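You operate a simulated robot arm through the tools that you are given. There is no shell and no other tool.

You are at the controls of a simulated robot arm. One attempt, no reset.

JOB
Tighten both gland nuts to 40 drips a minute, drain the drip cup and grease the pump.
Fine: the set is isolated and stays so; read the drip gauge; end with both nuts turned about alike; close the cup's tap; a quarter turn on all three grease cups; close the guard hatch again.

Only the result counts: the job must be done as asked and must still hold three seconds after the hand-in. Knocking over, shifting, dropping, spilling or breaking anything else fails it.

ROBOT AND FRAMES
A 7-joint arm with a two-finger parallel gripper, fixed in place. Base frame: the origin is on the floor under the middle of its stand, x ahead of it, y to its left, z up. Readings come in m, rad, newtons and seconds.
It reaches about 1.112 m from its shoulder. Its first joint turns from -2.897 to 2.897 rad. Payload 3.43 kg.
Tool frame: the origin (TCP) lies between the finger pads and is the grasp point; the fingertips stand 0.034 m ahead of it; z points along the fingers, y is the line along which they close. The gripper opens to 0.128 m. The fingers are 0.024 m wide and 0.012 m thick; the gripper's body (0.048 by 0.13 m) begins 0.096 m behind the TCP.
Orientation is told as [roll, pitch, yaw] about the base's x, y, z axes, in that order, counted from this pose: with the fingers straight down and closing along the base's y, the tool's x points along the base's -x, its y along +y and its z along -z.

CONTROLS
- The arm moves only by the tool step_arm. Its argument "rows" is a list of rows, each an object (a shift or turn left out is 0, a gripper value left out holds the last) with "translation": the shift along the tool's x, y, z in mm, a list of three; "dr": the turn, a rotation vector about the tool's x, y, z in rad, a list of three. In form: [{"translation": [x, y, z], "dr": [wx, wy, wz]}, ...]. A call has 1 to 20 rows; each row shifts and turns the commanded pose from where the row before left it, along the tool's axes as they then stand. "hand" is the finger opening in mm, from 0 to 128, set as the call begins (left out, the last holds). A row lasts 0.2 s, in which the tool goes at most 0.05 m and 0.15 rad; a call with a longer step from one row to the next is refused whole, and so is a gripper value outside its range. Where a pose cannot be reached the arm comes as near as it can. A force on the tool above 50 N (or 10 N above the force at the start of the call, whichever is more), or a blocked arm, ends the call early, and 0.2 s more pass. Each finger travels about 0.153 m/s and halts on what it meets, pressing with about 31 N; the grip force reading is that of the motor and also rises with nothing between the fingers. The clock runs only during rows and for 0.2 s after the last one: add rows that do not move to give the fingers time. The reply holds the time, the measured pose of the TCP, the force on the tool along the base axes, the opening and the grip force, in the units named above and with some noise, with the torque about the TCP (base axes, N m) and any sound that the robot's microphone picked up.
- Cameras (640 x 400 px; columns grow to the right, rows downward): "scene" is fixed at [0.0619, 0.4875, 1.5849]; the picture's right is [-0.61, -0.79, 0.00], its down [-0.46, 0.35, -0.82] and it looks along [0.65, -0.50, -0.58] (base axes); focal length 321 px, centre (320, 200). "wrist" rides on the gripper at [0.076, -0.011, -0.16] in the tool frame; the picture's right is [0.15, 0.99, 0.00], its down [-0.88, 0.13, -0.46] and it looks along [-0.45, 0.07, 0.89] (tool axes); focal length 234 px, centre (320, 200). There is no depth. A picture from a camera that has moved, and an enlarged one, comes with that camera's place and axes in the base frame and with its lens. The place of the scene camera against the robot may be out by one fixed shift of up to 0.025 m in any direction.
- get_image(camera): a new picture of that camera. The clock stands still meanwhile.
- zoom(camera, box): a new picture of the part [left, top, right, bottom] of that camera's present view, enlarged. The clock stands still meanwhile.
- sign_off(): hands the job in; it is judged then, once.

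Places have to be worked out from the pictures, the camera data and where the tool is seen. Open the gripper and draw the arm clear of the work before you hand the job in, unless the task says otherwise.

The tools are called after "Emit:" as a command line: name --argument value ..., lists and objects as JSON in quotes. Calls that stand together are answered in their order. step_arm: Moves the arm, as the interface text tells. Its arguments: {"type":"object","properties":{"rows":{"type":"array","items":{"type":"object","properties":{"translation":{"type":"array","items":{"type":"number"}},"dr":{"type":"array","items":{"type":"number"}}}}},"hand":{"type":"number"}},"required":["rows"]} The other tools are called the same way: get_image (camera) takes a picture; zoom (camera, box) takes an enlarged picture of a part of a camera's view; sign_off () hands the job in.

At the start:

```text
t: 0.0
ee_pos: [0.5134, -0.0234, 1.1704]
tool_rot: [0.0, 0.002, -0.001]
force: [0.4, 0.2, 0.0]
ft_torque: [0.03, 0.01, -0.04]
finger_gap: 0.1282
grip_force: 0.0
```

scene: 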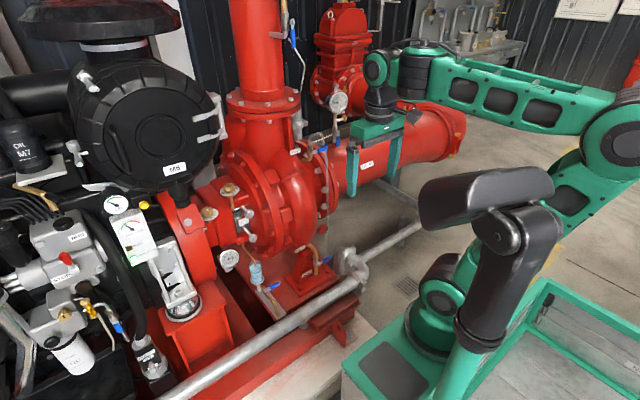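
wrist: 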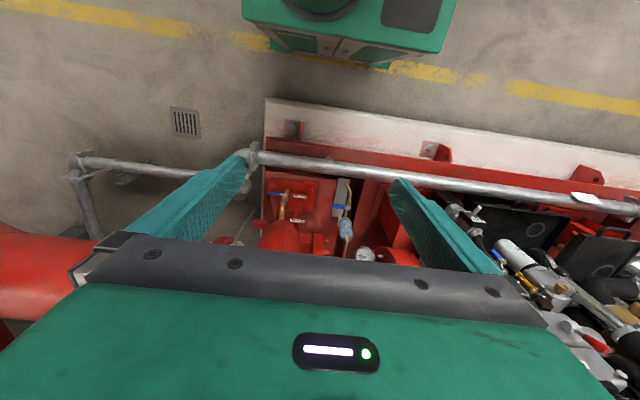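

I begin by looking closely at the pump area in the scene camera before moving anything.

Emit:
zoom --camera "scene" --box '[180, 160, 340, 260]'

Emit:
zoom --camera "scene" --box '[90, 170, 250, 270]'

Emit:
zoom --camera "scene" --box '[200, 230, 360, 330]'

Emit:
zoom --camera "scene" --box '[260, 60, 420, 160]'

Emit:
zoom --camera "scene" --box '[0, 200, 200, 325]'

```text
4.00 times, centred on (260, 210) of scene
camera zoom: at [0.0619, 0.4875, 1.5849], right [-0.61, -0.79, 0.0], down [-0.46, 0.35, -0.82], along [0.65, -0.5, -0.58], focal length 1284 px, centre (560, 160)
```

zoom: 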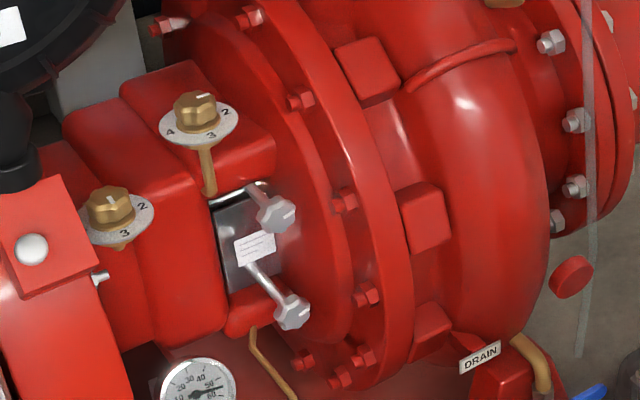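

```text
4.00 times, centred on (170, 220) of scene
camera zoom: at [0.0619, 0.4875, 1.5849], right [-0.61, -0.79, 0.0], down [-0.46, 0.35, -0.82], along [0.65, -0.5, -0.58], focal length 1284 px, centre (920, 120)
```

zoom: 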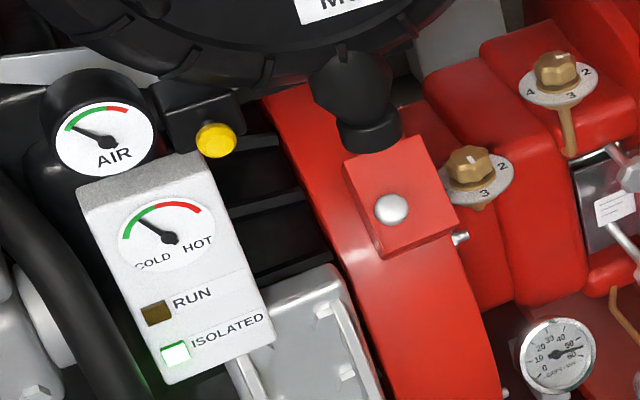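

```text
4.00 times, centred on (280, 280) of scene
camera zoom: at [0.0619, 0.4875, 1.5849], right [-0.61, -0.79, 0.0], down [-0.46, 0.35, -0.82], along [0.65, -0.5, -0.58], focal length 1284 px, centre (480, -120)
```

zoom: 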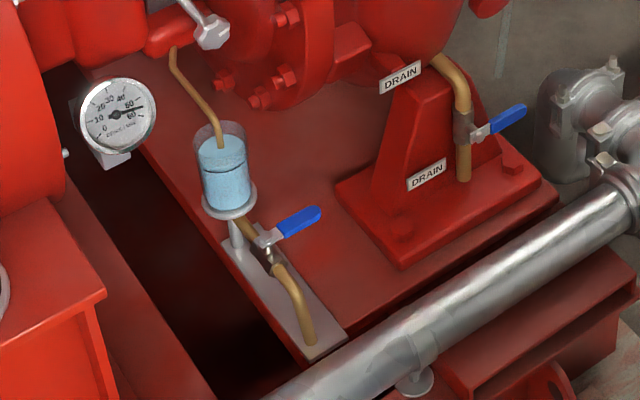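

```text
4.00 times, centred on (340, 110) of scene
camera zoom: at [0.0619, 0.4875, 1.5849], right [-0.61, -0.79, 0.0], down [-0.46, 0.35, -0.82], along [0.65, -0.5, -0.58], focal length 1284 px, centre (240, 560)
```

zoom: 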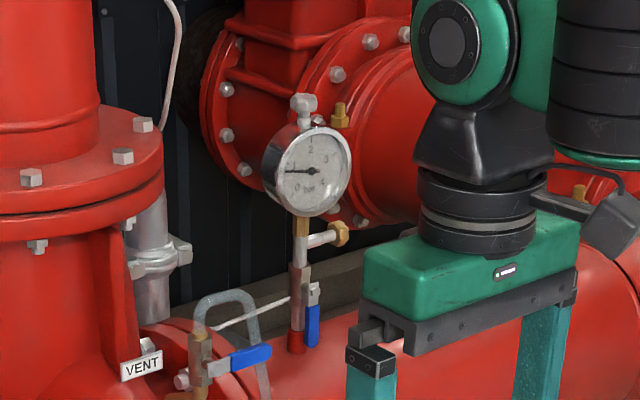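

```text
3.20 times, centred on (100, 262) of scene
camera zoom: at [0.0619, 0.4875, 1.5849], right [-0.61, -0.79, 0.0], down [-0.46, 0.35, -0.82], along [0.65, -0.5, -0.58], focal length 1027 px, centre (1024, 0)
```

zoom: 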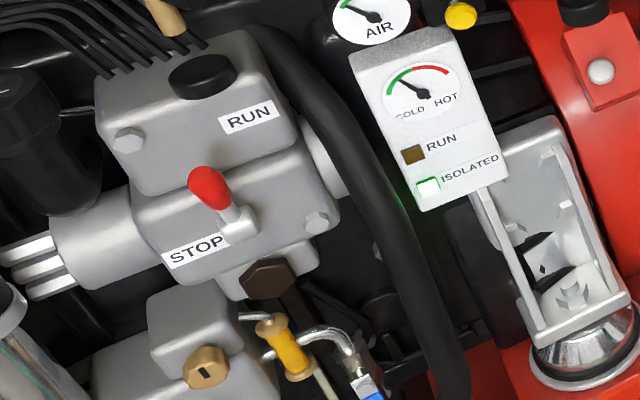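

The gauge, cup, two grease cups and a knobbed red plate are visible; I zoom further in on each one.

Emit:
zoom --camera "scene" --box '[212, 190, 276, 230]'

Emit:
zoom --camera "scene" --box '[160, 180, 256, 240]'

Emit:
zoom --camera "scene" --box '[205, 240, 253, 270]'

Emit:
zoom --camera "scene" --box '[236, 250, 300, 290]'

Emit:
zoom --camera "scene" --box '[140, 230, 220, 280]'

Emit:
zoom --camera "wrist" --box '[240, 150, 420, 262]'

```text
10.00 times, centred on (244, 210) of scene
camera zoom: at [0.0619, 0.4875, 1.5849], right [-0.61, -0.79, 0.0], down [-0.46, 0.35, -0.82], along [0.65, -0.5, -0.58], focal length 3209 px, centre (1080, 100)
```

zoom: 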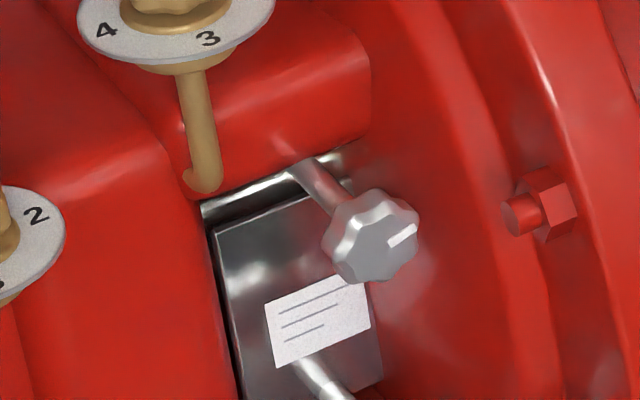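

```text
6.67 times, centred on (208, 210) of scene
camera zoom: at [0.0619, 0.4875, 1.5849], right [-0.61, -0.79, 0.0], down [-0.46, 0.35, -0.82], along [0.65, -0.5, -0.58], focal length 2140 px, centre (1067, 133)
```

zoom: 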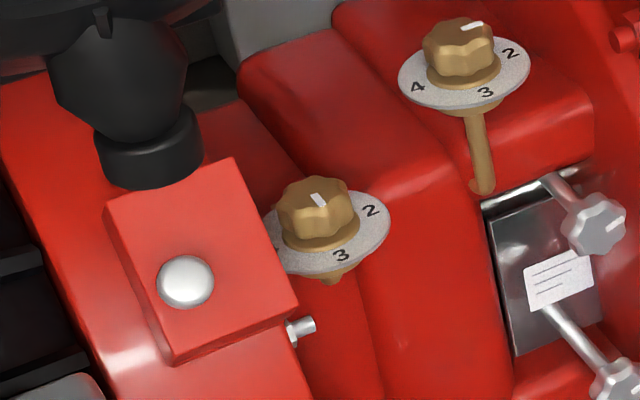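

```text
13.33 times, centred on (229, 255) of scene
camera zoom: at [0.0619, 0.4875, 1.5849], right [-0.61, -0.79, 0.0], down [-0.46, 0.35, -0.82], along [0.65, -0.5, -0.58], focal length 4279 px, centre (1533, -533)
```

zoom: 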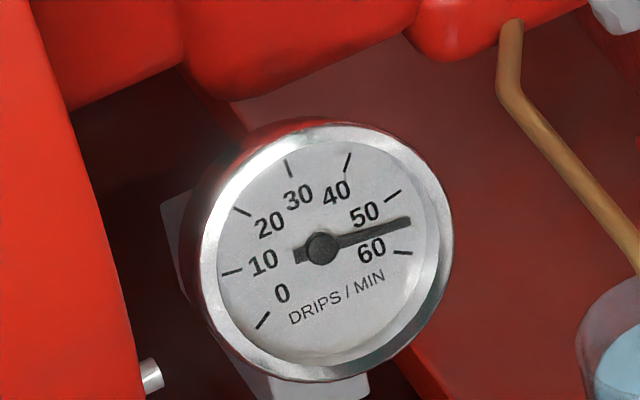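

```text
10.00 times, centred on (268, 270) of scene
camera zoom: at [0.0619, 0.4875, 1.5849], right [-0.61, -0.79, 0.0], down [-0.46, 0.35, -0.82], along [0.65, -0.5, -0.58], focal length 3209 px, centre (840, -500)
```

zoom: 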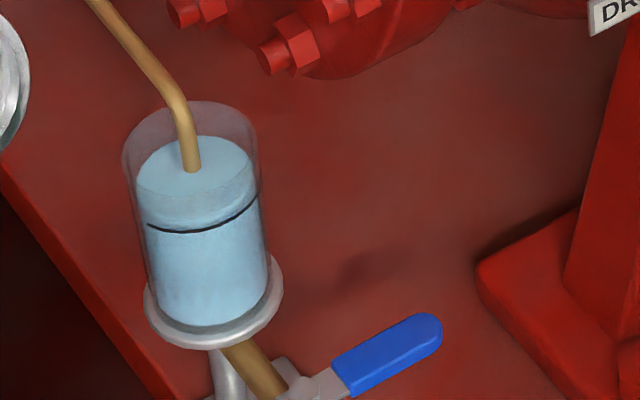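

```text
8.00 times, centred on (180, 255) of scene
camera zoom: at [0.0619, 0.4875, 1.5849], right [-0.61, -0.79, 0.0], down [-0.46, 0.35, -0.82], along [0.65, -0.5, -0.58], focal length 2568 px, centre (1440, -240)
```

zoom: 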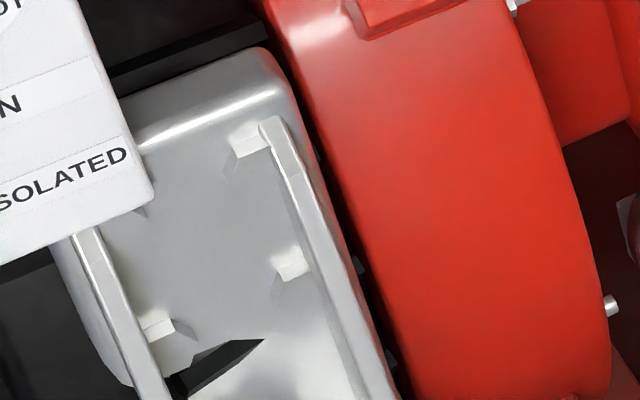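

```text
3.56 times, centred on (330, 206) of wrist
camera zoom: at [0.4363, -0.0339, 1.3293], right [-0.15, 0.99, 0.0], down [0.88, 0.13, 0.45], along [0.45, 0.07, -0.89], focal length 833 px, centre (284, 179)
```

zoom: 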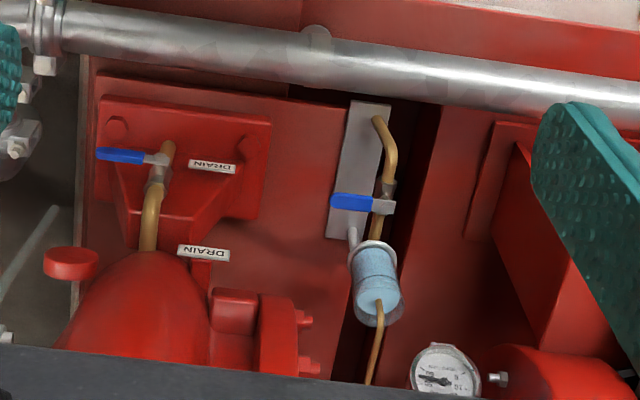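

The gauge reads about 55 drips/min. Two lobed gland nuts point toward the robot, and I estimate the gauge at about [0.99, 0.22, 0.64]. I move the arm back and left, pitching it forward, so the wrist camera can see the gland.

Emit:
step_arm --rows '[{"translation": [35, 30, -10]}, {"translation": [35, 30, -10]}, {"translation": [35, 30, -10]}, {"translation": [0, 40, 0]}, {"dr": [0, -0.15, 0]}, {"dr": [0, -0.15, 0]}, {"dr": [0, -0.15, 0]}, {"dr": [0, -0.15, 0]}]'

Emit:
get_image --camera "wrist"

Emit:
get_image --camera "scene"

```text
t: 1.8
ee_pos: [0.3934, 0.1064, 1.2053]
tool_rot: [0.0, -0.614, -0.002]
force: [0.5, 0.6, -0.1]
ft_torque: [0.03, 0.01, -0.02]
finger_gap: 0.128
grip_force: 0.0
```

```text
taken
camera wrist: at [0.239, 0.0963, 1.2909], right [-0.12, 0.99, -0.08], down [0.46, 0.13, 0.88], along [0.88, 0.07, -0.47], focal length 234 px, centre (320, 200)
```

wrist: 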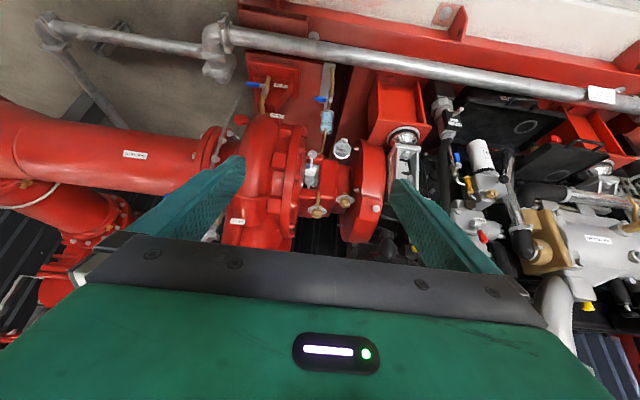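

```text
taken
```

scene: 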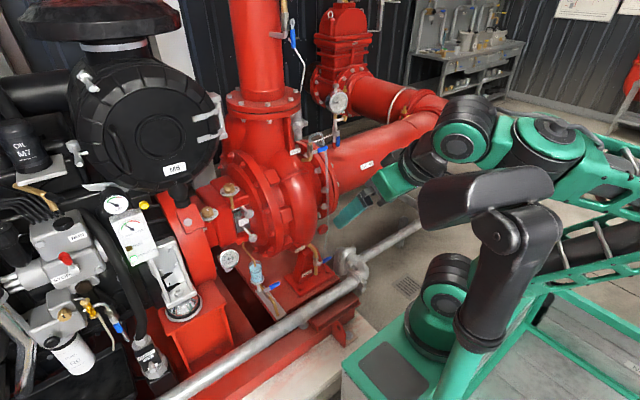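

The wrist view, which is upside-down, now shows the whole gland area. I zoom in on it to place things.

Emit:
zoom --camera "wrist" --box '[290, 130, 402, 200]'

Emit:
zoom --camera "wrist" --box '[290, 170, 402, 240]'

Emit:
zoom --camera "wrist" --box '[240, 60, 352, 130]'

```text
5.71 times, centred on (346, 165) of wrist
camera zoom: at [0.239, 0.0963, 1.2909], right [-0.12, 0.99, -0.08], down [0.46, 0.13, 0.88], along [0.88, 0.07, -0.47], focal length 1338 px, centre (171, 400)
```

zoom: 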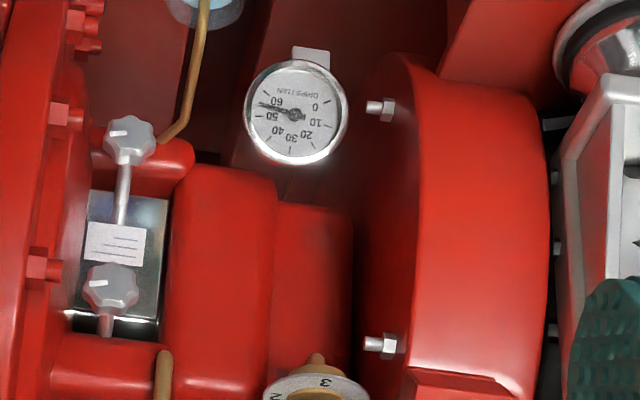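

```text
5.71 times, centred on (346, 205) of wrist
camera zoom: at [0.239, 0.0963, 1.2909], right [-0.12, 0.99, -0.08], down [0.46, 0.13, 0.88], along [0.88, 0.07, -0.47], focal length 1338 px, centre (171, 171)
```

zoom: 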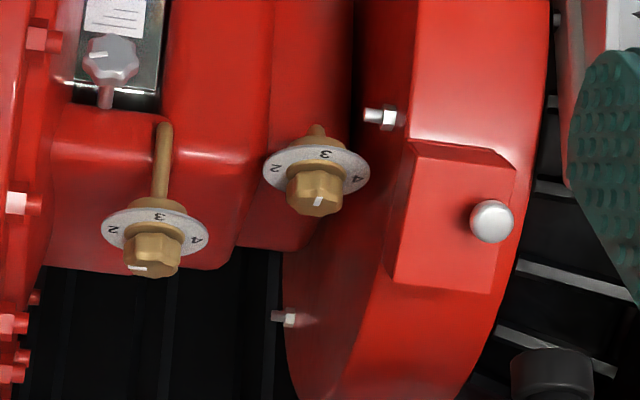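

```text
5.71 times, centred on (296, 95) of wrist
camera zoom: at [0.239, 0.0963, 1.2909], right [-0.12, 0.99, -0.08], down [0.46, 0.13, 0.88], along [0.88, 0.07, -0.47], focal length 1338 px, centre (457, 800)
```

zoom: 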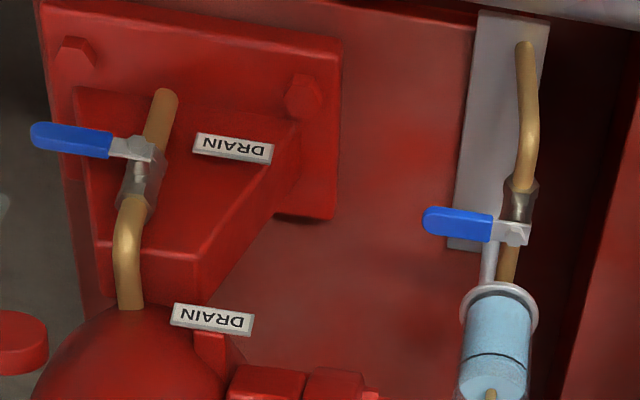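

I've triangulated rough places: nut A about [1.00, 0.106, 0.81], nut B about [1.00, 0.107, 0.69], grease cups about [1.047, 0.15, 0.93] and [1.013, 0.252, 0.885], and hatch knob about [0.924, 0.34, 0.935]. I check the robot side of the scene before going closer.

Emit:
zoom --camera "scene" --box '[320, 80, 640, 280]'

Emit:
zoom --camera "scene" --box '[320, 200, 640, 400]'

```text
2.00 times, centred on (480, 180) of scene
camera zoom: at [0.0619, 0.4875, 1.5849], right [-0.61, -0.79, 0.0], down [-0.46, 0.35, -0.82], along [0.65, -0.5, -0.58], focal length 642 px, centre (0, 240)
```

zoom: 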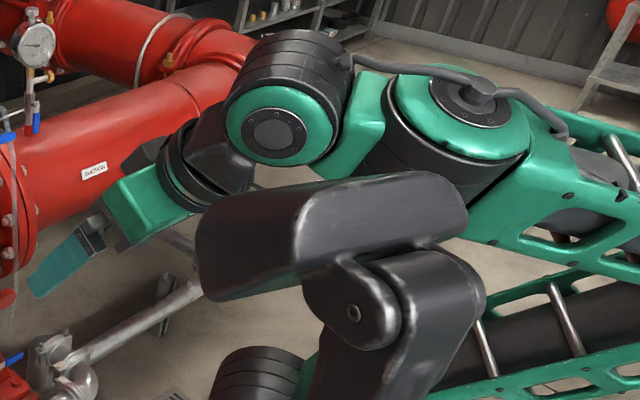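

```text
2.00 times, centred on (480, 300) of scene
camera zoom: at [0.0619, 0.4875, 1.5849], right [-0.61, -0.79, 0.0], down [-0.46, 0.35, -0.82], along [0.65, -0.5, -0.58], focal length 642 px, centre (0, 0)
```

zoom: 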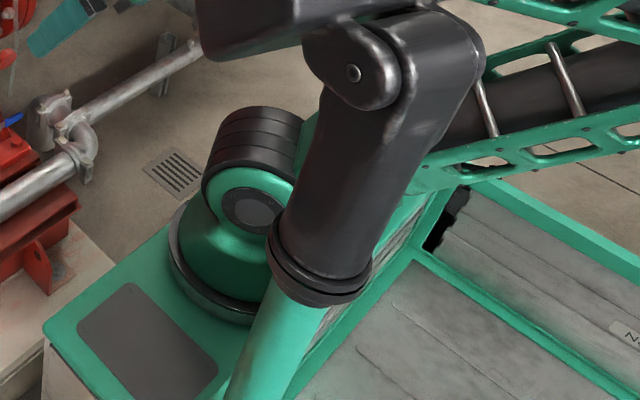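

The arm's own shoulder sits near [0.28, -0.08, 0.9], and the dark head is a fixed mast, so my targets are well within reach. I move closer to view the hatch and the grease cups.

Emit:
step_arm --rows '[{"translation": [-21.7, 23.3, 35.7]}, {"translation": [-21.7, 23.3, 35.7]}, {"translation": [-21.7, 23.3, 35.7]}, {"translation": [-21.7, 23.3, 35.7]}, {"translation": [-21.7, 23.3, 35.7]}, {"translation": [-21.7, 23.3, 35.7]}]'

Emit:
get_image --camera "wrist"

Emit:
get_image --camera "scene"

```text
t: 3.2
ee_pos: [0.62, 0.2475, 1.1038]
tool_rot: [-0.002, -0.613, 0.002]
force: [-0.2, 0.5, 1.4]
ft_torque: [-0.03, -0.05, -0.01]
finger_gap: 0.1279
grip_force: 0.1
```

```text
taken
camera wrist: at [0.466, 0.2364, 1.1901], right [-0.12, 0.99, -0.08], down [0.46, 0.13, 0.88], along [0.88, 0.07, -0.47], focal length 234 px, centre (320, 200)
```

wrist: 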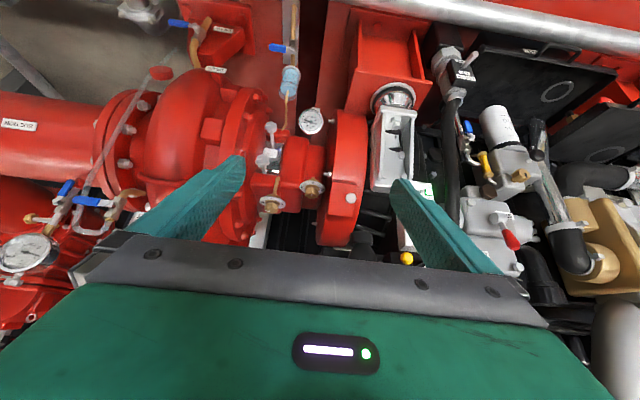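

```text
taken
```

scene: 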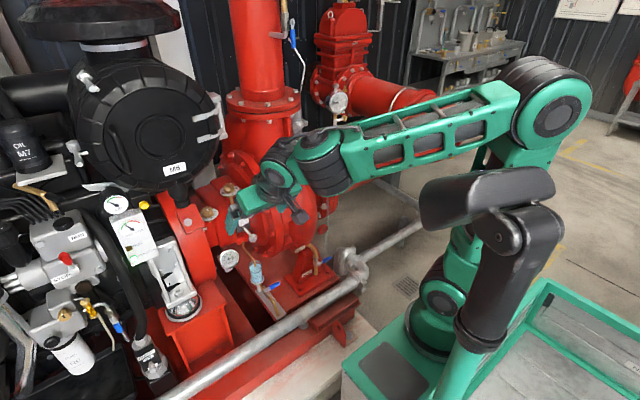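

The arm moves as expected. Zooming in on the hatch, cups and nuts from here.

Emit:
zoom --camera "wrist" --box '[310, 150, 390, 200]'

Emit:
zoom --camera "wrist" --box '[240, 165, 336, 225]'

Emit:
zoom --camera "wrist" --box '[240, 110, 336, 170]'

Emit:
zoom --camera "wrist" --box '[310, 190, 390, 240]'

```text
8.00 times, centred on (350, 175) of wrist
camera zoom: at [0.466, 0.2364, 1.1901], right [-0.12, 0.99, -0.08], down [0.46, 0.13, 0.88], along [0.88, 0.07, -0.47], focal length 1873 px, centre (80, 400)
```

zoom: 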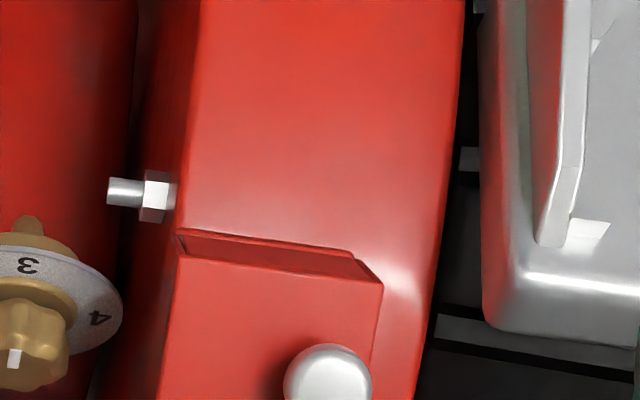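

```text
6.67 times, centred on (288, 195) of wrist
camera zoom: at [0.466, 0.2364, 1.1901], right [-0.12, 0.99, -0.08], down [0.46, 0.13, 0.88], along [0.88, 0.07, -0.47], focal length 1561 px, centre (533, 233)
```

zoom: 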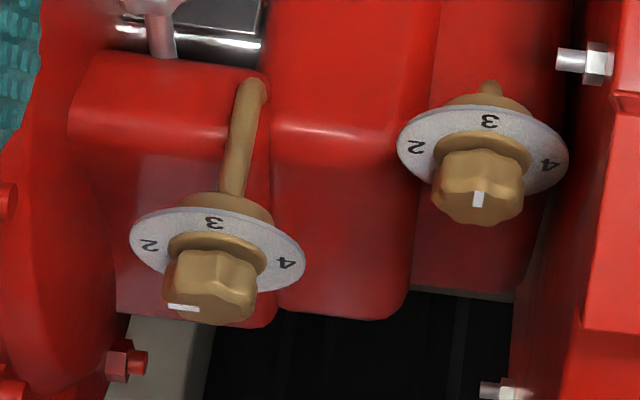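

```text
6.67 times, centred on (288, 140) of wrist
camera zoom: at [0.466, 0.2364, 1.1901], right [-0.12, 0.99, -0.08], down [0.46, 0.13, 0.88], along [0.88, 0.07, -0.47], focal length 1561 px, centre (533, 600)
```

zoom: 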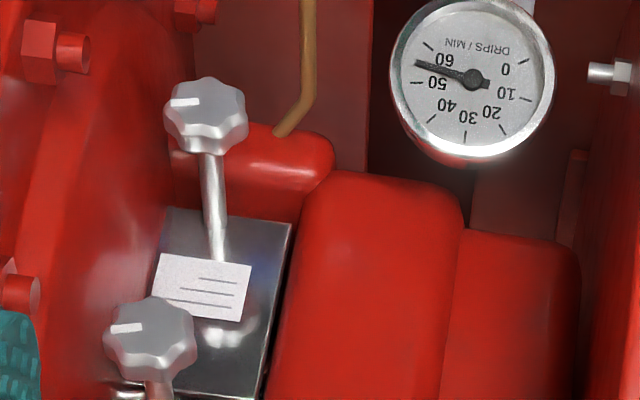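

```text
8.00 times, centred on (350, 215) of wrist
camera zoom: at [0.466, 0.2364, 1.1901], right [-0.12, 0.99, -0.08], down [0.46, 0.13, 0.88], along [0.88, 0.07, -0.47], focal length 1873 px, centre (80, 80)
```

zoom: 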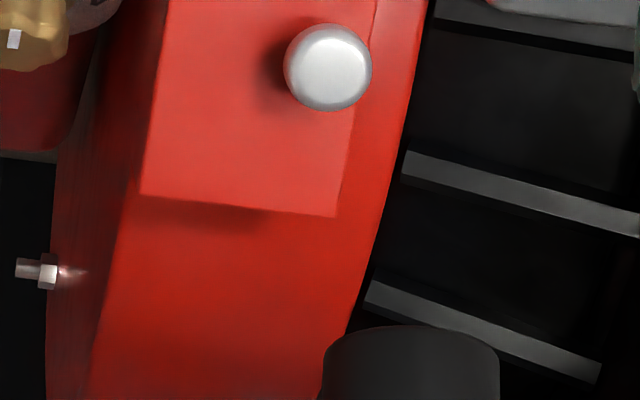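

Triangulating from two wrist views gives consistent places: nut A [1.015, 0.107, 0.800], nut B [1.014, 0.107, 0.671], cup 1 [1.06, 0.151, 0.917], cup 2 [1.027, 0.255, 0.873], hatch knob [0.934, 0.344, 0.927] and gauge [0.996, 0.226, 0.64]. Next I go in front of the nuts and pitch toward horizontal.

Emit:
step_arm --rows '[{"translation": [-9.7, -23.3, 38.3]}, {"translation": [-9.7, -23.3, 38.3]}, {"translation": [-9.7, -23.3, 38.3]}, {"translation": [-9.7, -23.3, 38.3]}, {"translation": [-9.7, -23.3, 38.3]}, {"translation": [-9.7, -23.3, 38.3]}, {"dr": [0, -0.14, 0]}, {"dr": [0, -0.14, 0]}, {"dr": [0, -0.14, 0]}]'

Emit:
get_image --camera "wrist"

Emit:
get_image --camera "scene"

```text
t: 5.2
ee_pos: [0.8009, 0.1066, 0.9502]
tool_rot: [-0.003, -1.035, 0.0]
force: [0.1, -0.3, 0.6]
ft_torque: [0.0, 0.04, 0.05]
finger_gap: 0.128
grip_force: 0.0
```

```text
taken
camera wrist: at [0.6238, 0.0967, 0.9662], right [-0.07, 0.99, -0.13], down [0.06, 0.13, 0.99], along [1.0, 0.07, -0.07], focal length 234 px, centre (320, 200)
```

wrist: 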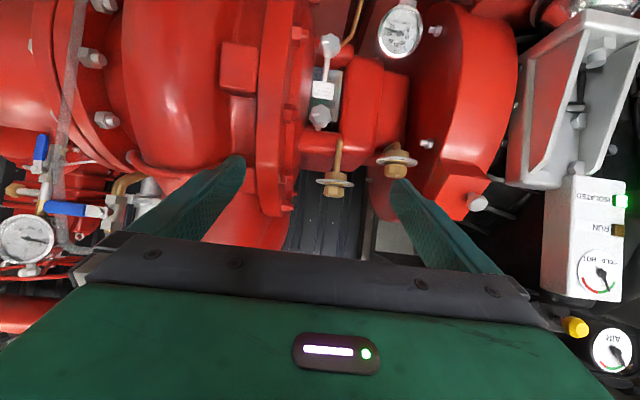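

```text
taken
```

scene: 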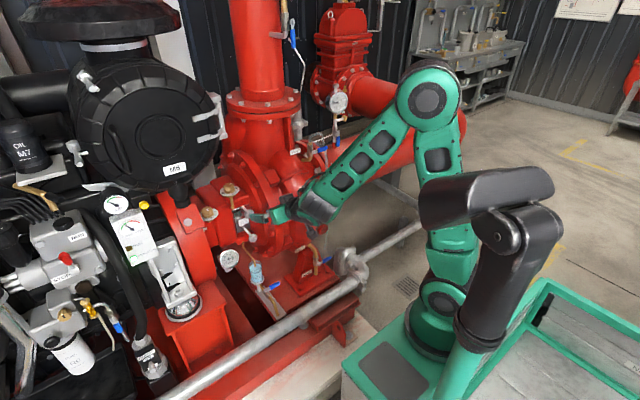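

The pose is reached cleanly, with the elbow swinging out to the right. I finish the pitch to horizontal and look again.

Emit:
step_arm --rows '[{"dr": [0, -0.134, 0]}, {"dr": [0, -0.134, 0]}, {"dr": [0, -0.134, 0]}, {"dr": [0, -0.134, 0]}, {}]'

Emit:
get_image --camera "wrist"

Emit:
get_image --camera "scene"

```text
t: 6.4
ee_pos: [0.8022, 0.1072, 0.951]
tool_rot: [-0.529, -1.568, 0.529]
force: [-1.0, 0.2, -0.1]
ft_torque: [-0.01, 0.02, -0.04]
finger_gap: 0.1282
grip_force: 0.0
```

```text
taken
camera wrist: at [0.6413, 0.0962, 0.8745], right [0.0, 0.99, -0.15], down [-0.45, 0.13, 0.88], along [0.89, 0.07, 0.45], focal length 234 px, centre (320, 200)
```

wrist: 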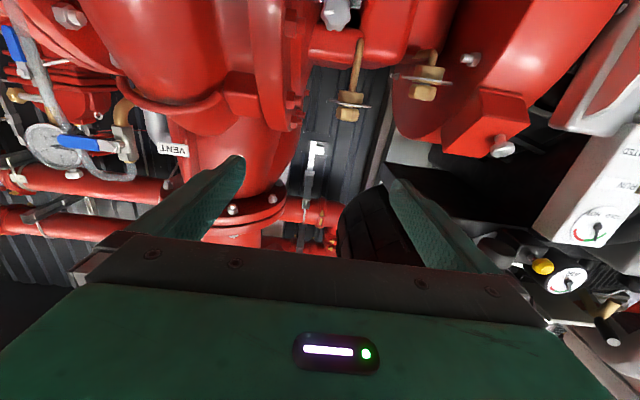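

```text
taken
```

scene: 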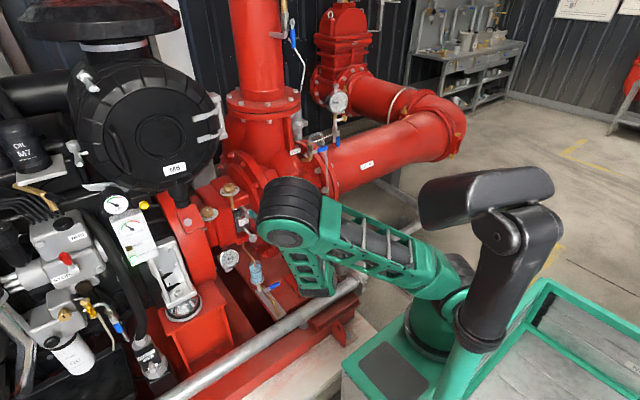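

The arm reconfigured a lot in that last move. I zoom the scene to see where the elbow and wrist are now.

Emit:
zoom --camera "scene" --box '[220, 150, 540, 350]'

```text
2.00 times, centred on (380, 250) of scene
camera zoom: at [0.0619, 0.4875, 1.5849], right [-0.61, -0.79, 0.0], down [-0.46, 0.35, -0.82], along [0.65, -0.5, -0.58], focal length 642 px, centre (200, 100)
```

zoom: 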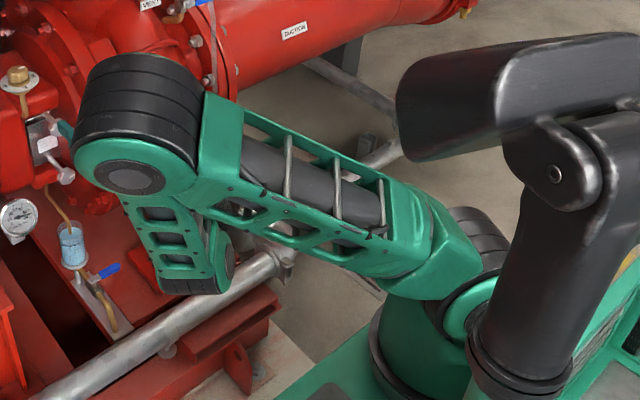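

The elbow has folded in above the tool, and it can't reach the pump from there. Before going to the nut I test in free space how far the tool can roll backwards about its axis, to have room for tightening.

Emit:
step_arm --rows '[{"dr": [0, 0, -0.15]}, {"dr": [0, 0, -0.15]}, {"dr": [0, 0, -0.15]}, {"dr": [0, 0, -0.15]}, {"dr": [0, 0, -0.15]}, {"dr": [0, 0, -0.15]}, {"dr": [0, 0, -0.15]}, {"dr": [0, 0, -0.15]}, {"dr": [0, 0, -0.15]}, {"dr": [0, 0, -0.15]}, {}]' --hand 64

Emit:
get_image --camera "wrist"

Emit:
get_image --camera "scene"

```text
t: 8.8
ee_pos: [0.8029, 0.1055, 0.9514]
tool_rot: [-1.567, -0.07, 1.57]
force: [-0.2, -0.3, 0.1]
ft_torque: [0.0, -0.03, 0.0]
finger_gap: 0.0641
grip_force: 0.1
```

```text
taken
camera wrist: at [0.6422, 0.031, 0.9565], right [0.0, -0.08, -1.0], down [-0.46, 0.89, -0.07], along [0.89, 0.45, -0.04], focal length 234 px, centre (320, 200)
```

wrist: 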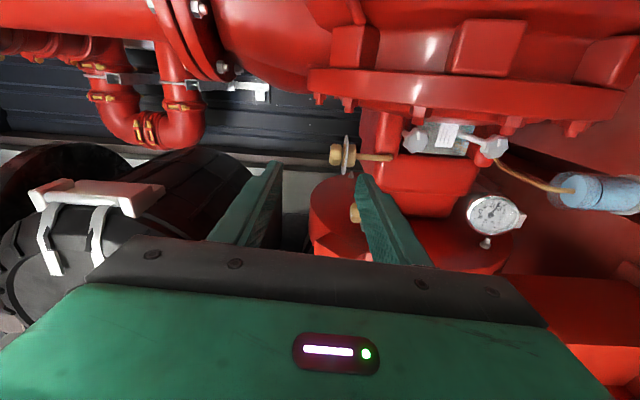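

```text
taken
```

scene: 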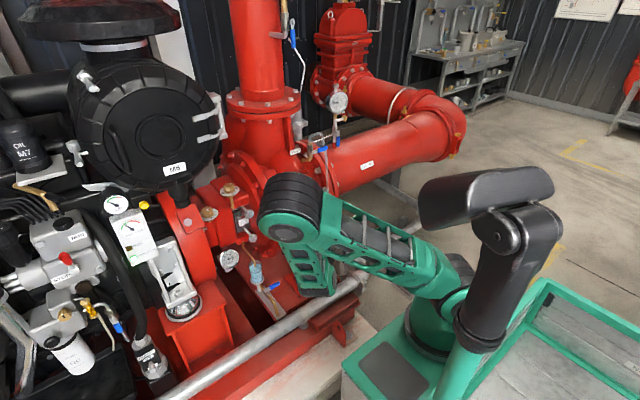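

The roll follows fully, and the camera now sits on the pump side with a clear view of the nuts and gauge. I zoom to check clearance around the nuts and read the gauge.

Emit:
zoom --camera "wrist" --box '[320, 90, 560, 240]'

Emit:
zoom --camera "wrist" --box '[390, 110, 518, 190]'

Emit:
zoom --camera "scene" --box '[205, 240, 253, 270]'

```text
2.67 times, centred on (440, 165) of wrist
camera zoom: at [0.6422, 0.031, 0.9565], right [0.0, -0.08, -1.0], down [-0.46, 0.89, -0.07], along [0.89, 0.45, -0.04], focal length 624 px, centre (0, 293)
```

zoom: 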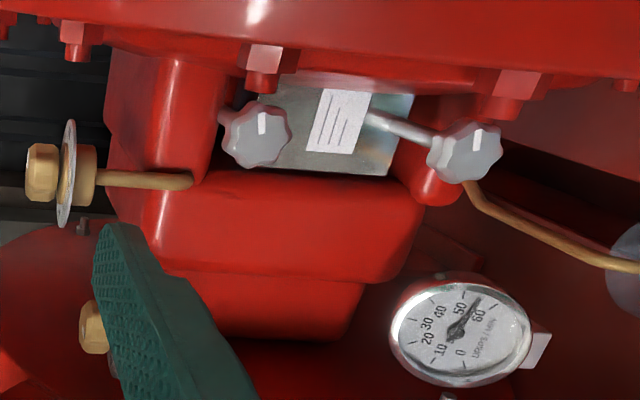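

```text
5.00 times, centred on (454, 150) of wrist
camera zoom: at [0.6422, 0.031, 0.9565], right [0.0, -0.08, -1.0], down [-0.46, 0.89, -0.07], along [0.89, 0.45, -0.04], focal length 1171 px, centre (-350, 450)
```

zoom: 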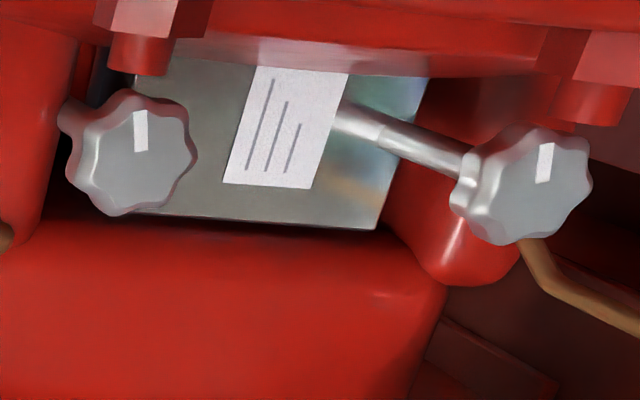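

```text
13.33 times, centred on (229, 255) of scene
camera zoom: at [0.0619, 0.4875, 1.5849], right [-0.61, -0.79, 0.0], down [-0.46, 0.35, -0.82], along [0.65, -0.5, -0.58], focal length 4279 px, centre (1533, -533)
```

zoom: 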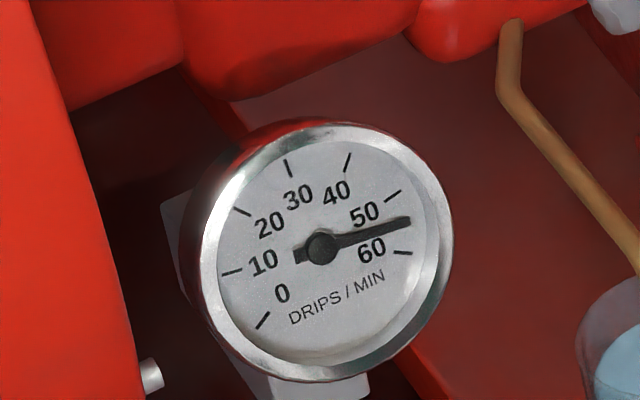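

The gauge still reads about 55. The flange bolts near the nuts end at y≈0.067, so I approach nut A with the fingers closing vertically. First I move to about 10 cm in front of it.

Emit:
step_arm --rows '[{"translation": [2.7, 37.8, 0]}, {"translation": [2.7, 37.8, 0]}, {"translation": [2.7, 37.8, 0]}, {"translation": [2.7, 37.8, 0], "dr": [0, 0, -0.07]}, {"translation": [0, 0, 40]}, {"translation": [0, 0, 40]}, {}]'

Emit:
get_image --camera "wrist"

Emit:
get_image --camera "scene"

```text
t: 10.4
ee_pos: [0.8826, 0.1073, 0.7965]
tool_rot: [-1.568, -0.002, 1.572]
force: [0.5, 0.1, 0.5]
ft_torque: [0.0, -0.01, -0.01]
finger_gap: 0.0641
grip_force: 0.1
```

```text
taken
camera wrist: at [0.722, 0.0321, 0.808], right [0.0, -0.15, -0.99], down [-0.46, 0.88, -0.13], along [0.89, 0.45, -0.07], focal length 234 px, centre (320, 200)
```

wrist: 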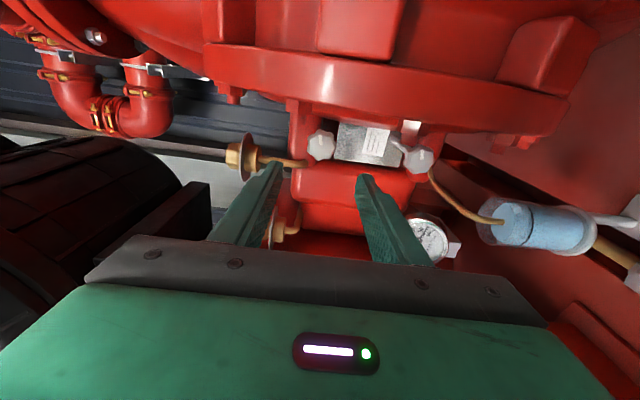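

```text
taken
```

scene: 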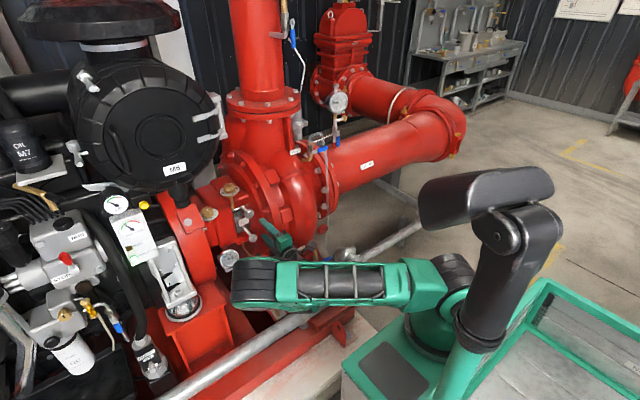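

Nut A sits almost exactly on the tool axis. I zoom to fine-tune the alignment before going in.

Emit:
zoom --camera "wrist" --box '[280, 110, 440, 210]'

Emit:
zoom --camera "scene" --box '[200, 180, 328, 260]'

```text
4.00 times, centred on (360, 160) of wrist
camera zoom: at [0.722, 0.0321, 0.808], right [0.0, -0.15, -0.99], down [-0.46, 0.88, -0.13], along [0.89, 0.45, -0.07], focal length 937 px, centre (160, 360)
```

zoom: 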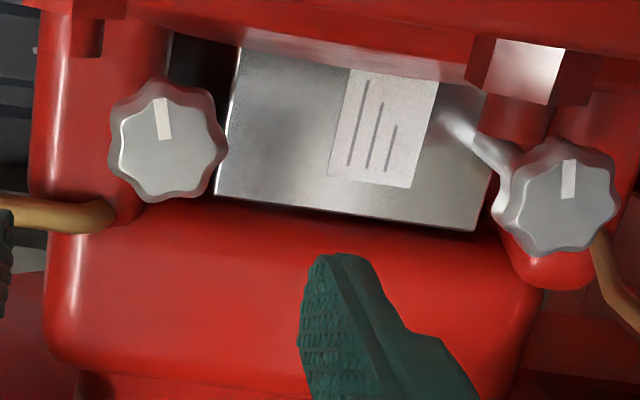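

```text
5.00 times, centred on (264, 220) of scene
camera zoom: at [0.0619, 0.4875, 1.5849], right [-0.61, -0.79, 0.0], down [-0.46, 0.35, -0.82], along [0.65, -0.5, -0.58], focal length 1605 px, centre (600, 100)
```

zoom: 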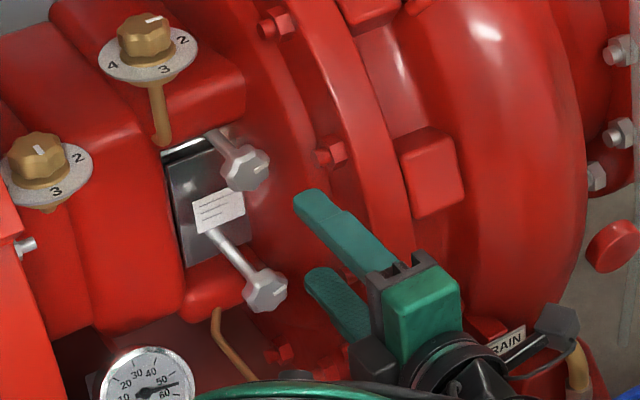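

Nut A is at y≈0.104, z≈0.796. I shift 3 mm and advance to put the pads around it.

Emit:
step_arm --rows '[{"translation": [3, 0, 30]}, {"translation": [0, 0, 30]}, {"translation": [0, 0, 30]}, {"translation": [0, 0, 28]}, {}]'

Emit:
get_image --camera "wrist"

Emit:
zoom --camera "scene" --box '[200, 180, 328, 260]'

```text
t: 11.6
ee_pos: [1.0009, 0.103, 0.7981]
tool_rot: [-1.568, -0.001, 1.57]
force: [0.4, 0.1, 0.1]
ft_torque: [0.01, -0.02, -0.01]
finger_gap: 0.0641
grip_force: 0.1
```

```text
taken
camera wrist: at [0.8409, 0.0274, 0.8089], right [0.0, -0.14, -0.99], down [-0.46, 0.88, -0.13], along [0.89, 0.45, -0.07], focal length 234 px, centre (320, 200)
```

wrist: 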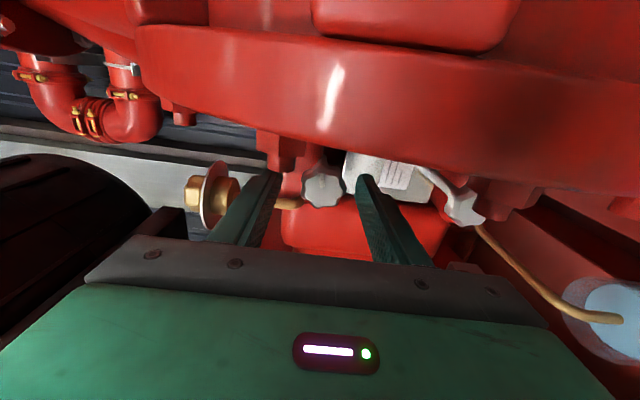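

```text
5.00 times, centred on (264, 220) of scene
camera zoom: at [0.0619, 0.4875, 1.5849], right [-0.61, -0.79, 0.0], down [-0.46, 0.35, -0.82], along [0.65, -0.5, -0.58], focal length 1605 px, centre (600, 100)
```

zoom: 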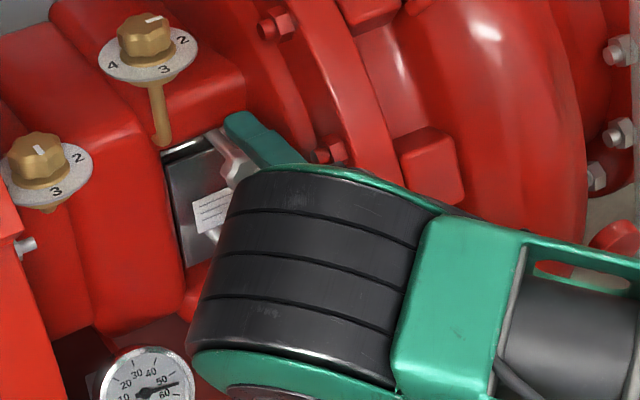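

The knob sits between the finger pads, so I close on it.

Emit:
step_arm --rows '[{}, {}, {}]' --hand 25

Emit:
zoom --camera "wrist" --box '[220, 130, 420, 255]'

Emit:
zoom --camera "scene" --box '[205, 240, 253, 270]'

```text
t: 12.4
ee_pos: [1.0013, 0.1029, 0.795]
tool_rot: [-1.564, -0.002, 1.571]
force: [2.9, 0.6, -22.8]
ft_torque: [-0.04, 0.15, 0.26]
finger_gap: 0.0375
grip_force: 44.7
```

```text
3.20 times, centred on (320, 192) of wrist
camera zoom: at [0.8407, 0.0275, 0.8067], right [-0.01, -0.14, -0.99], down [-0.46, 0.88, -0.12], along [0.89, 0.45, -0.07], focal length 749 px, centre (320, 224)
```

zoom: 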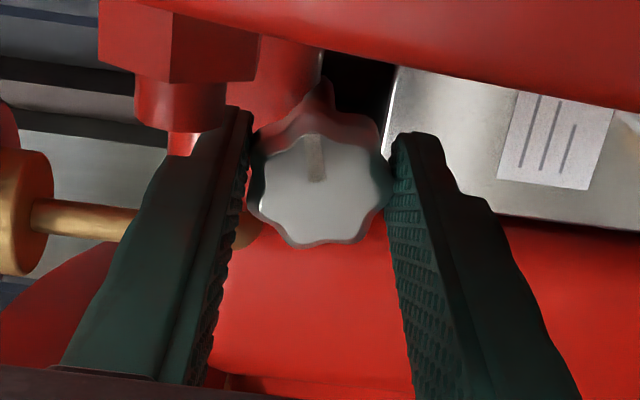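

```text
13.33 times, centred on (229, 255) of scene
camera zoom: at [0.0619, 0.4875, 1.5849], right [-0.61, -0.79, 0.0], down [-0.46, 0.35, -0.82], along [0.65, -0.5, -0.58], focal length 4279 px, centre (1533, -533)
```

zoom: 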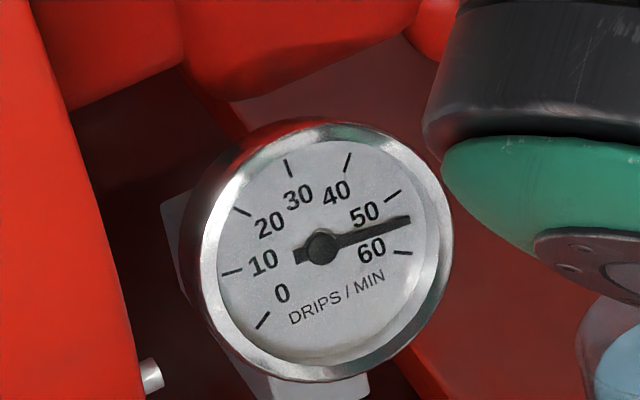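

It's gripped with a gap of 37.5 mm, but there's a 23 N downward load, so the knob centre is slightly lower than my commanded pose. I ease the tool down 3 mm.

Emit:
step_arm --rows '[{"translation": [0, 1.5, 0]}, {"translation": [0, 1.5, 0]}, {}]'

```text
t: 13.2
ee_pos: [0.9995, 0.1028, 0.7951]
tool_rot: [-1.567, 0.002, 1.571]
force: [0.0, -0.5, -11.9]
ft_torque: [-0.01, 0.03, 0.12]
finger_gap: 0.0375
grip_force: 44.7
```

Emit:
step_arm --rows '[{"translation": [0, 1.6, 0]}, {"translation": [0, 1.6, 0]}, {}]'

```text
t: 14.0
ee_pos: [1.0021, 0.1022, 0.7952]
tool_rot: [-1.573, 0.001, 1.571]
force: [3.6, 2.1, 20.2]
ft_torque: [0.05, -0.34, -0.45]
finger_gap: 0.0375
grip_force: 45.4
```

Emit:
step_arm --rows '[{"translation": [0, -1.5, 0]}, {}, {}]'

```text
t: 14.8
ee_pos: [1.001, 0.1033, 0.795]
tool_rot: [-1.571, -0.002, 1.571]
force: [19.0, 2.3, 28.0]
ft_torque: [0.05, -0.33, 0.12]
finger_gap: 0.0374
grip_force: 45.8
```

The force readings are changing oddly, so I check whether any other part of the arm is touching something.

Emit:
get_image --camera "scene"

Emit:
get_image --camera "wrist"

Emit:
step_arm --rows '[{}]'

```text
taken
```

scene: 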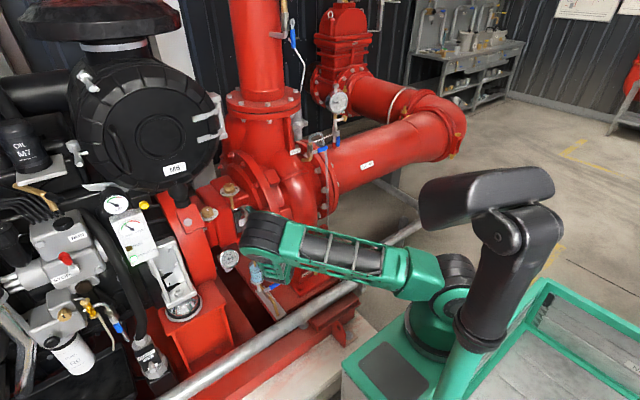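

```text
taken
camera wrist: at [0.8405, 0.0276, 0.8053], right [0.0, -0.15, -0.99], down [-0.46, 0.88, -0.13], along [0.89, 0.45, -0.07], focal length 234 px, centre (320, 200)
```

wrist: 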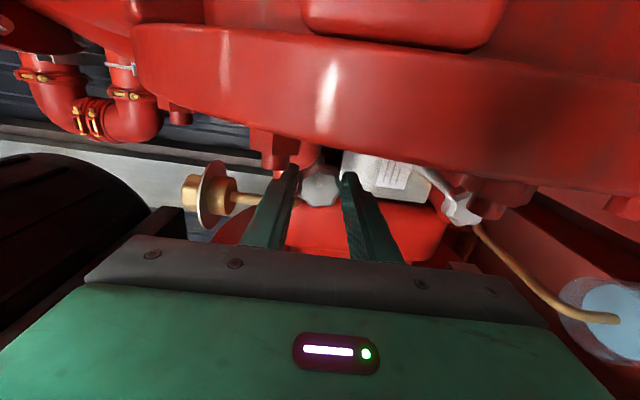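

```text
t: 15.2
ee_pos: [1.0005, 0.1017, 0.7946]
tool_rot: [-1.571, 0.001, 1.571]
force: [25.0, 2.2, 31.2]
ft_torque: [0.04, -0.37, 0.16]
finger_gap: 0.0376
grip_force: 45.5
```

The controller seems to integrate small position errors. My command is about 2 mm too low, so I raise it and nudge forward slightly.

Emit:
step_arm --rows '[{"translation": [0, -1.7, 0.7]}, {}, {}]'

```text
t: 16.0
ee_pos: [1.0009, 0.1014, 0.7944]
tool_rot: [-1.567, -0.003, 1.571]
force: [11.9, -0.9, 22.7]
ft_torque: [0.04, -0.76, 0.29]
finger_gap: 0.0372
grip_force: 44.8
```

Emit:
step_arm --rows '[{}, {}, {}, {}]'

```text
t: 17.0
ee_pos: [1.0014, 0.1025, 0.7948]
tool_rot: [-1.569, -0.003, 1.57]
force: [3.3, -3.2, 17.6]
ft_torque: [0.01, -0.68, -0.4]
finger_gap: 0.0371
grip_force: 44.8
```

The loads are settling. I start tightening nut A clockwise (+ about the tool axis), beginning with 0.4 rad and watching the gauge.

Emit:
step_arm --rows '[{"dr": [0, 0, 0.1]}, {"dr": [0, 0, 0.1]}, {"dr": [0, 0, 0.1]}, {"dr": [0, 0, 0.1]}, {}]'

Emit:
zoom --camera "scene" --box '[205, 240, 253, 270]'

Emit:
zoom --camera "wrist" --box '[220, 130, 420, 255]'

```text
t: 18.2
ee_pos: [1.0007, 0.1019, 0.7936]
tool_rot: [-1.566, -0.404, 1.57]
force: [6.0, -5.9, 5.0]
ft_torque: [0.04, -0.3, -0.47]
finger_gap: 0.0373
grip_force: 45.0
```

```text
13.33 times, centred on (229, 255) of scene
camera zoom: at [0.0619, 0.4875, 1.5849], right [-0.61, -0.79, 0.0], down [-0.46, 0.35, -0.82], along [0.65, -0.5, -0.58], focal length 4279 px, centre (1533, -533)
```

zoom: 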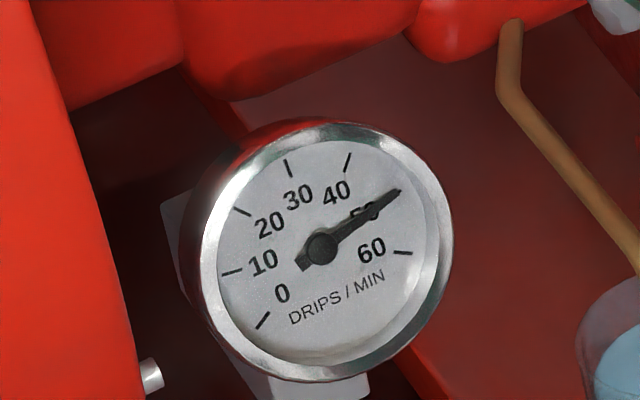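

```text
3.20 times, centred on (320, 192) of wrist
camera zoom: at [0.8402, 0.0294, 0.7748], right [0.0, 0.25, -0.97], down [-0.45, 0.86, 0.23], along [0.89, 0.44, 0.11], focal length 749 px, centre (320, 224)
```

zoom: 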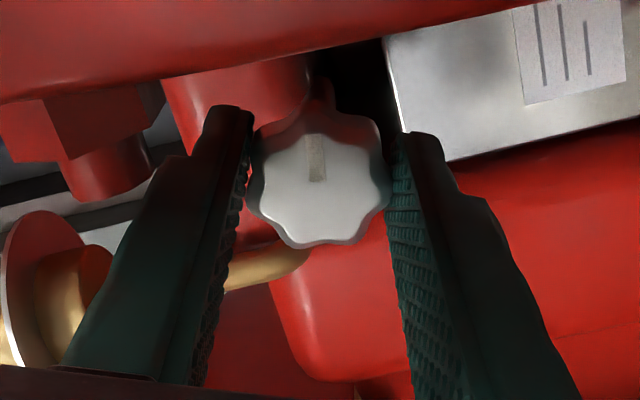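

The gauge dropped from about 54.7 to 50.0 for 0.4 rad on nut A. To reach 40 with both nuts alike, each needs roughly 0.62 rad in total, so I turn A another 0.22 rad.

Emit:
step_arm --rows '[{"dr": [0, 0, 0.11]}, {"dr": [0, 0, 0.11]}, {}, {}]'

Emit:
zoom --camera "scene" --box '[205, 240, 253, 270]'

Emit:
zoom --camera "wrist" --box '[220, 130, 420, 255]'

```text
t: 19.2
ee_pos: [1.0014, 0.1019, 0.7926]
tool_rot: [-1.563, -0.623, 1.566]
force: [-4.6, -7.3, -7.2]
ft_torque: [0.0, -0.42, -0.08]
finger_gap: 0.0373
grip_force: 45.2
```

```text
13.33 times, centred on (229, 255) of scene
camera zoom: at [0.0619, 0.4875, 1.5849], right [-0.61, -0.79, 0.0], down [-0.46, 0.35, -0.82], along [0.65, -0.5, -0.58], focal length 4279 px, centre (1533, -533)
```

zoom: 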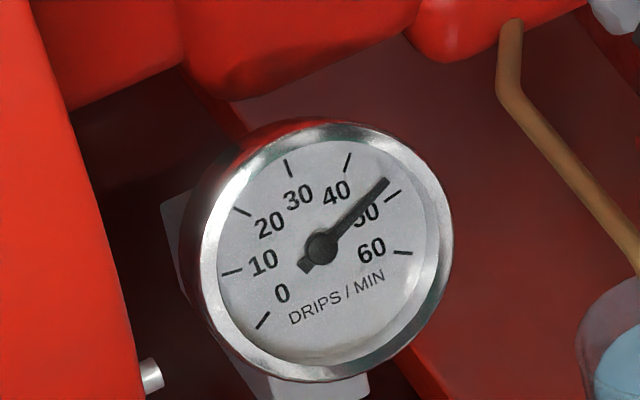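

```text
3.20 times, centred on (320, 192) of wrist
camera zoom: at [0.8401, 0.0356, 0.759], right [-0.01, 0.46, -0.89], down [-0.45, 0.79, 0.41], along [0.89, 0.4, 0.2], focal length 749 px, centre (320, 224)
```

zoom: 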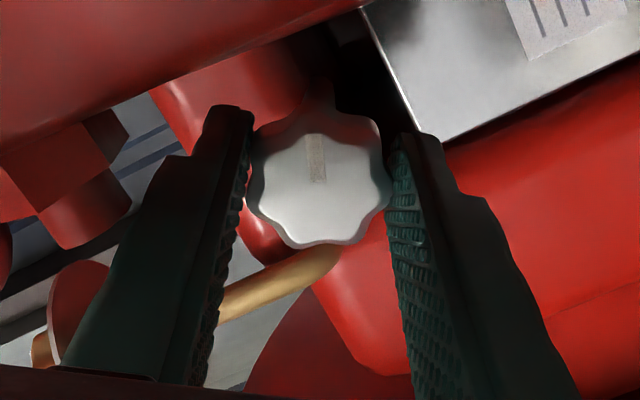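

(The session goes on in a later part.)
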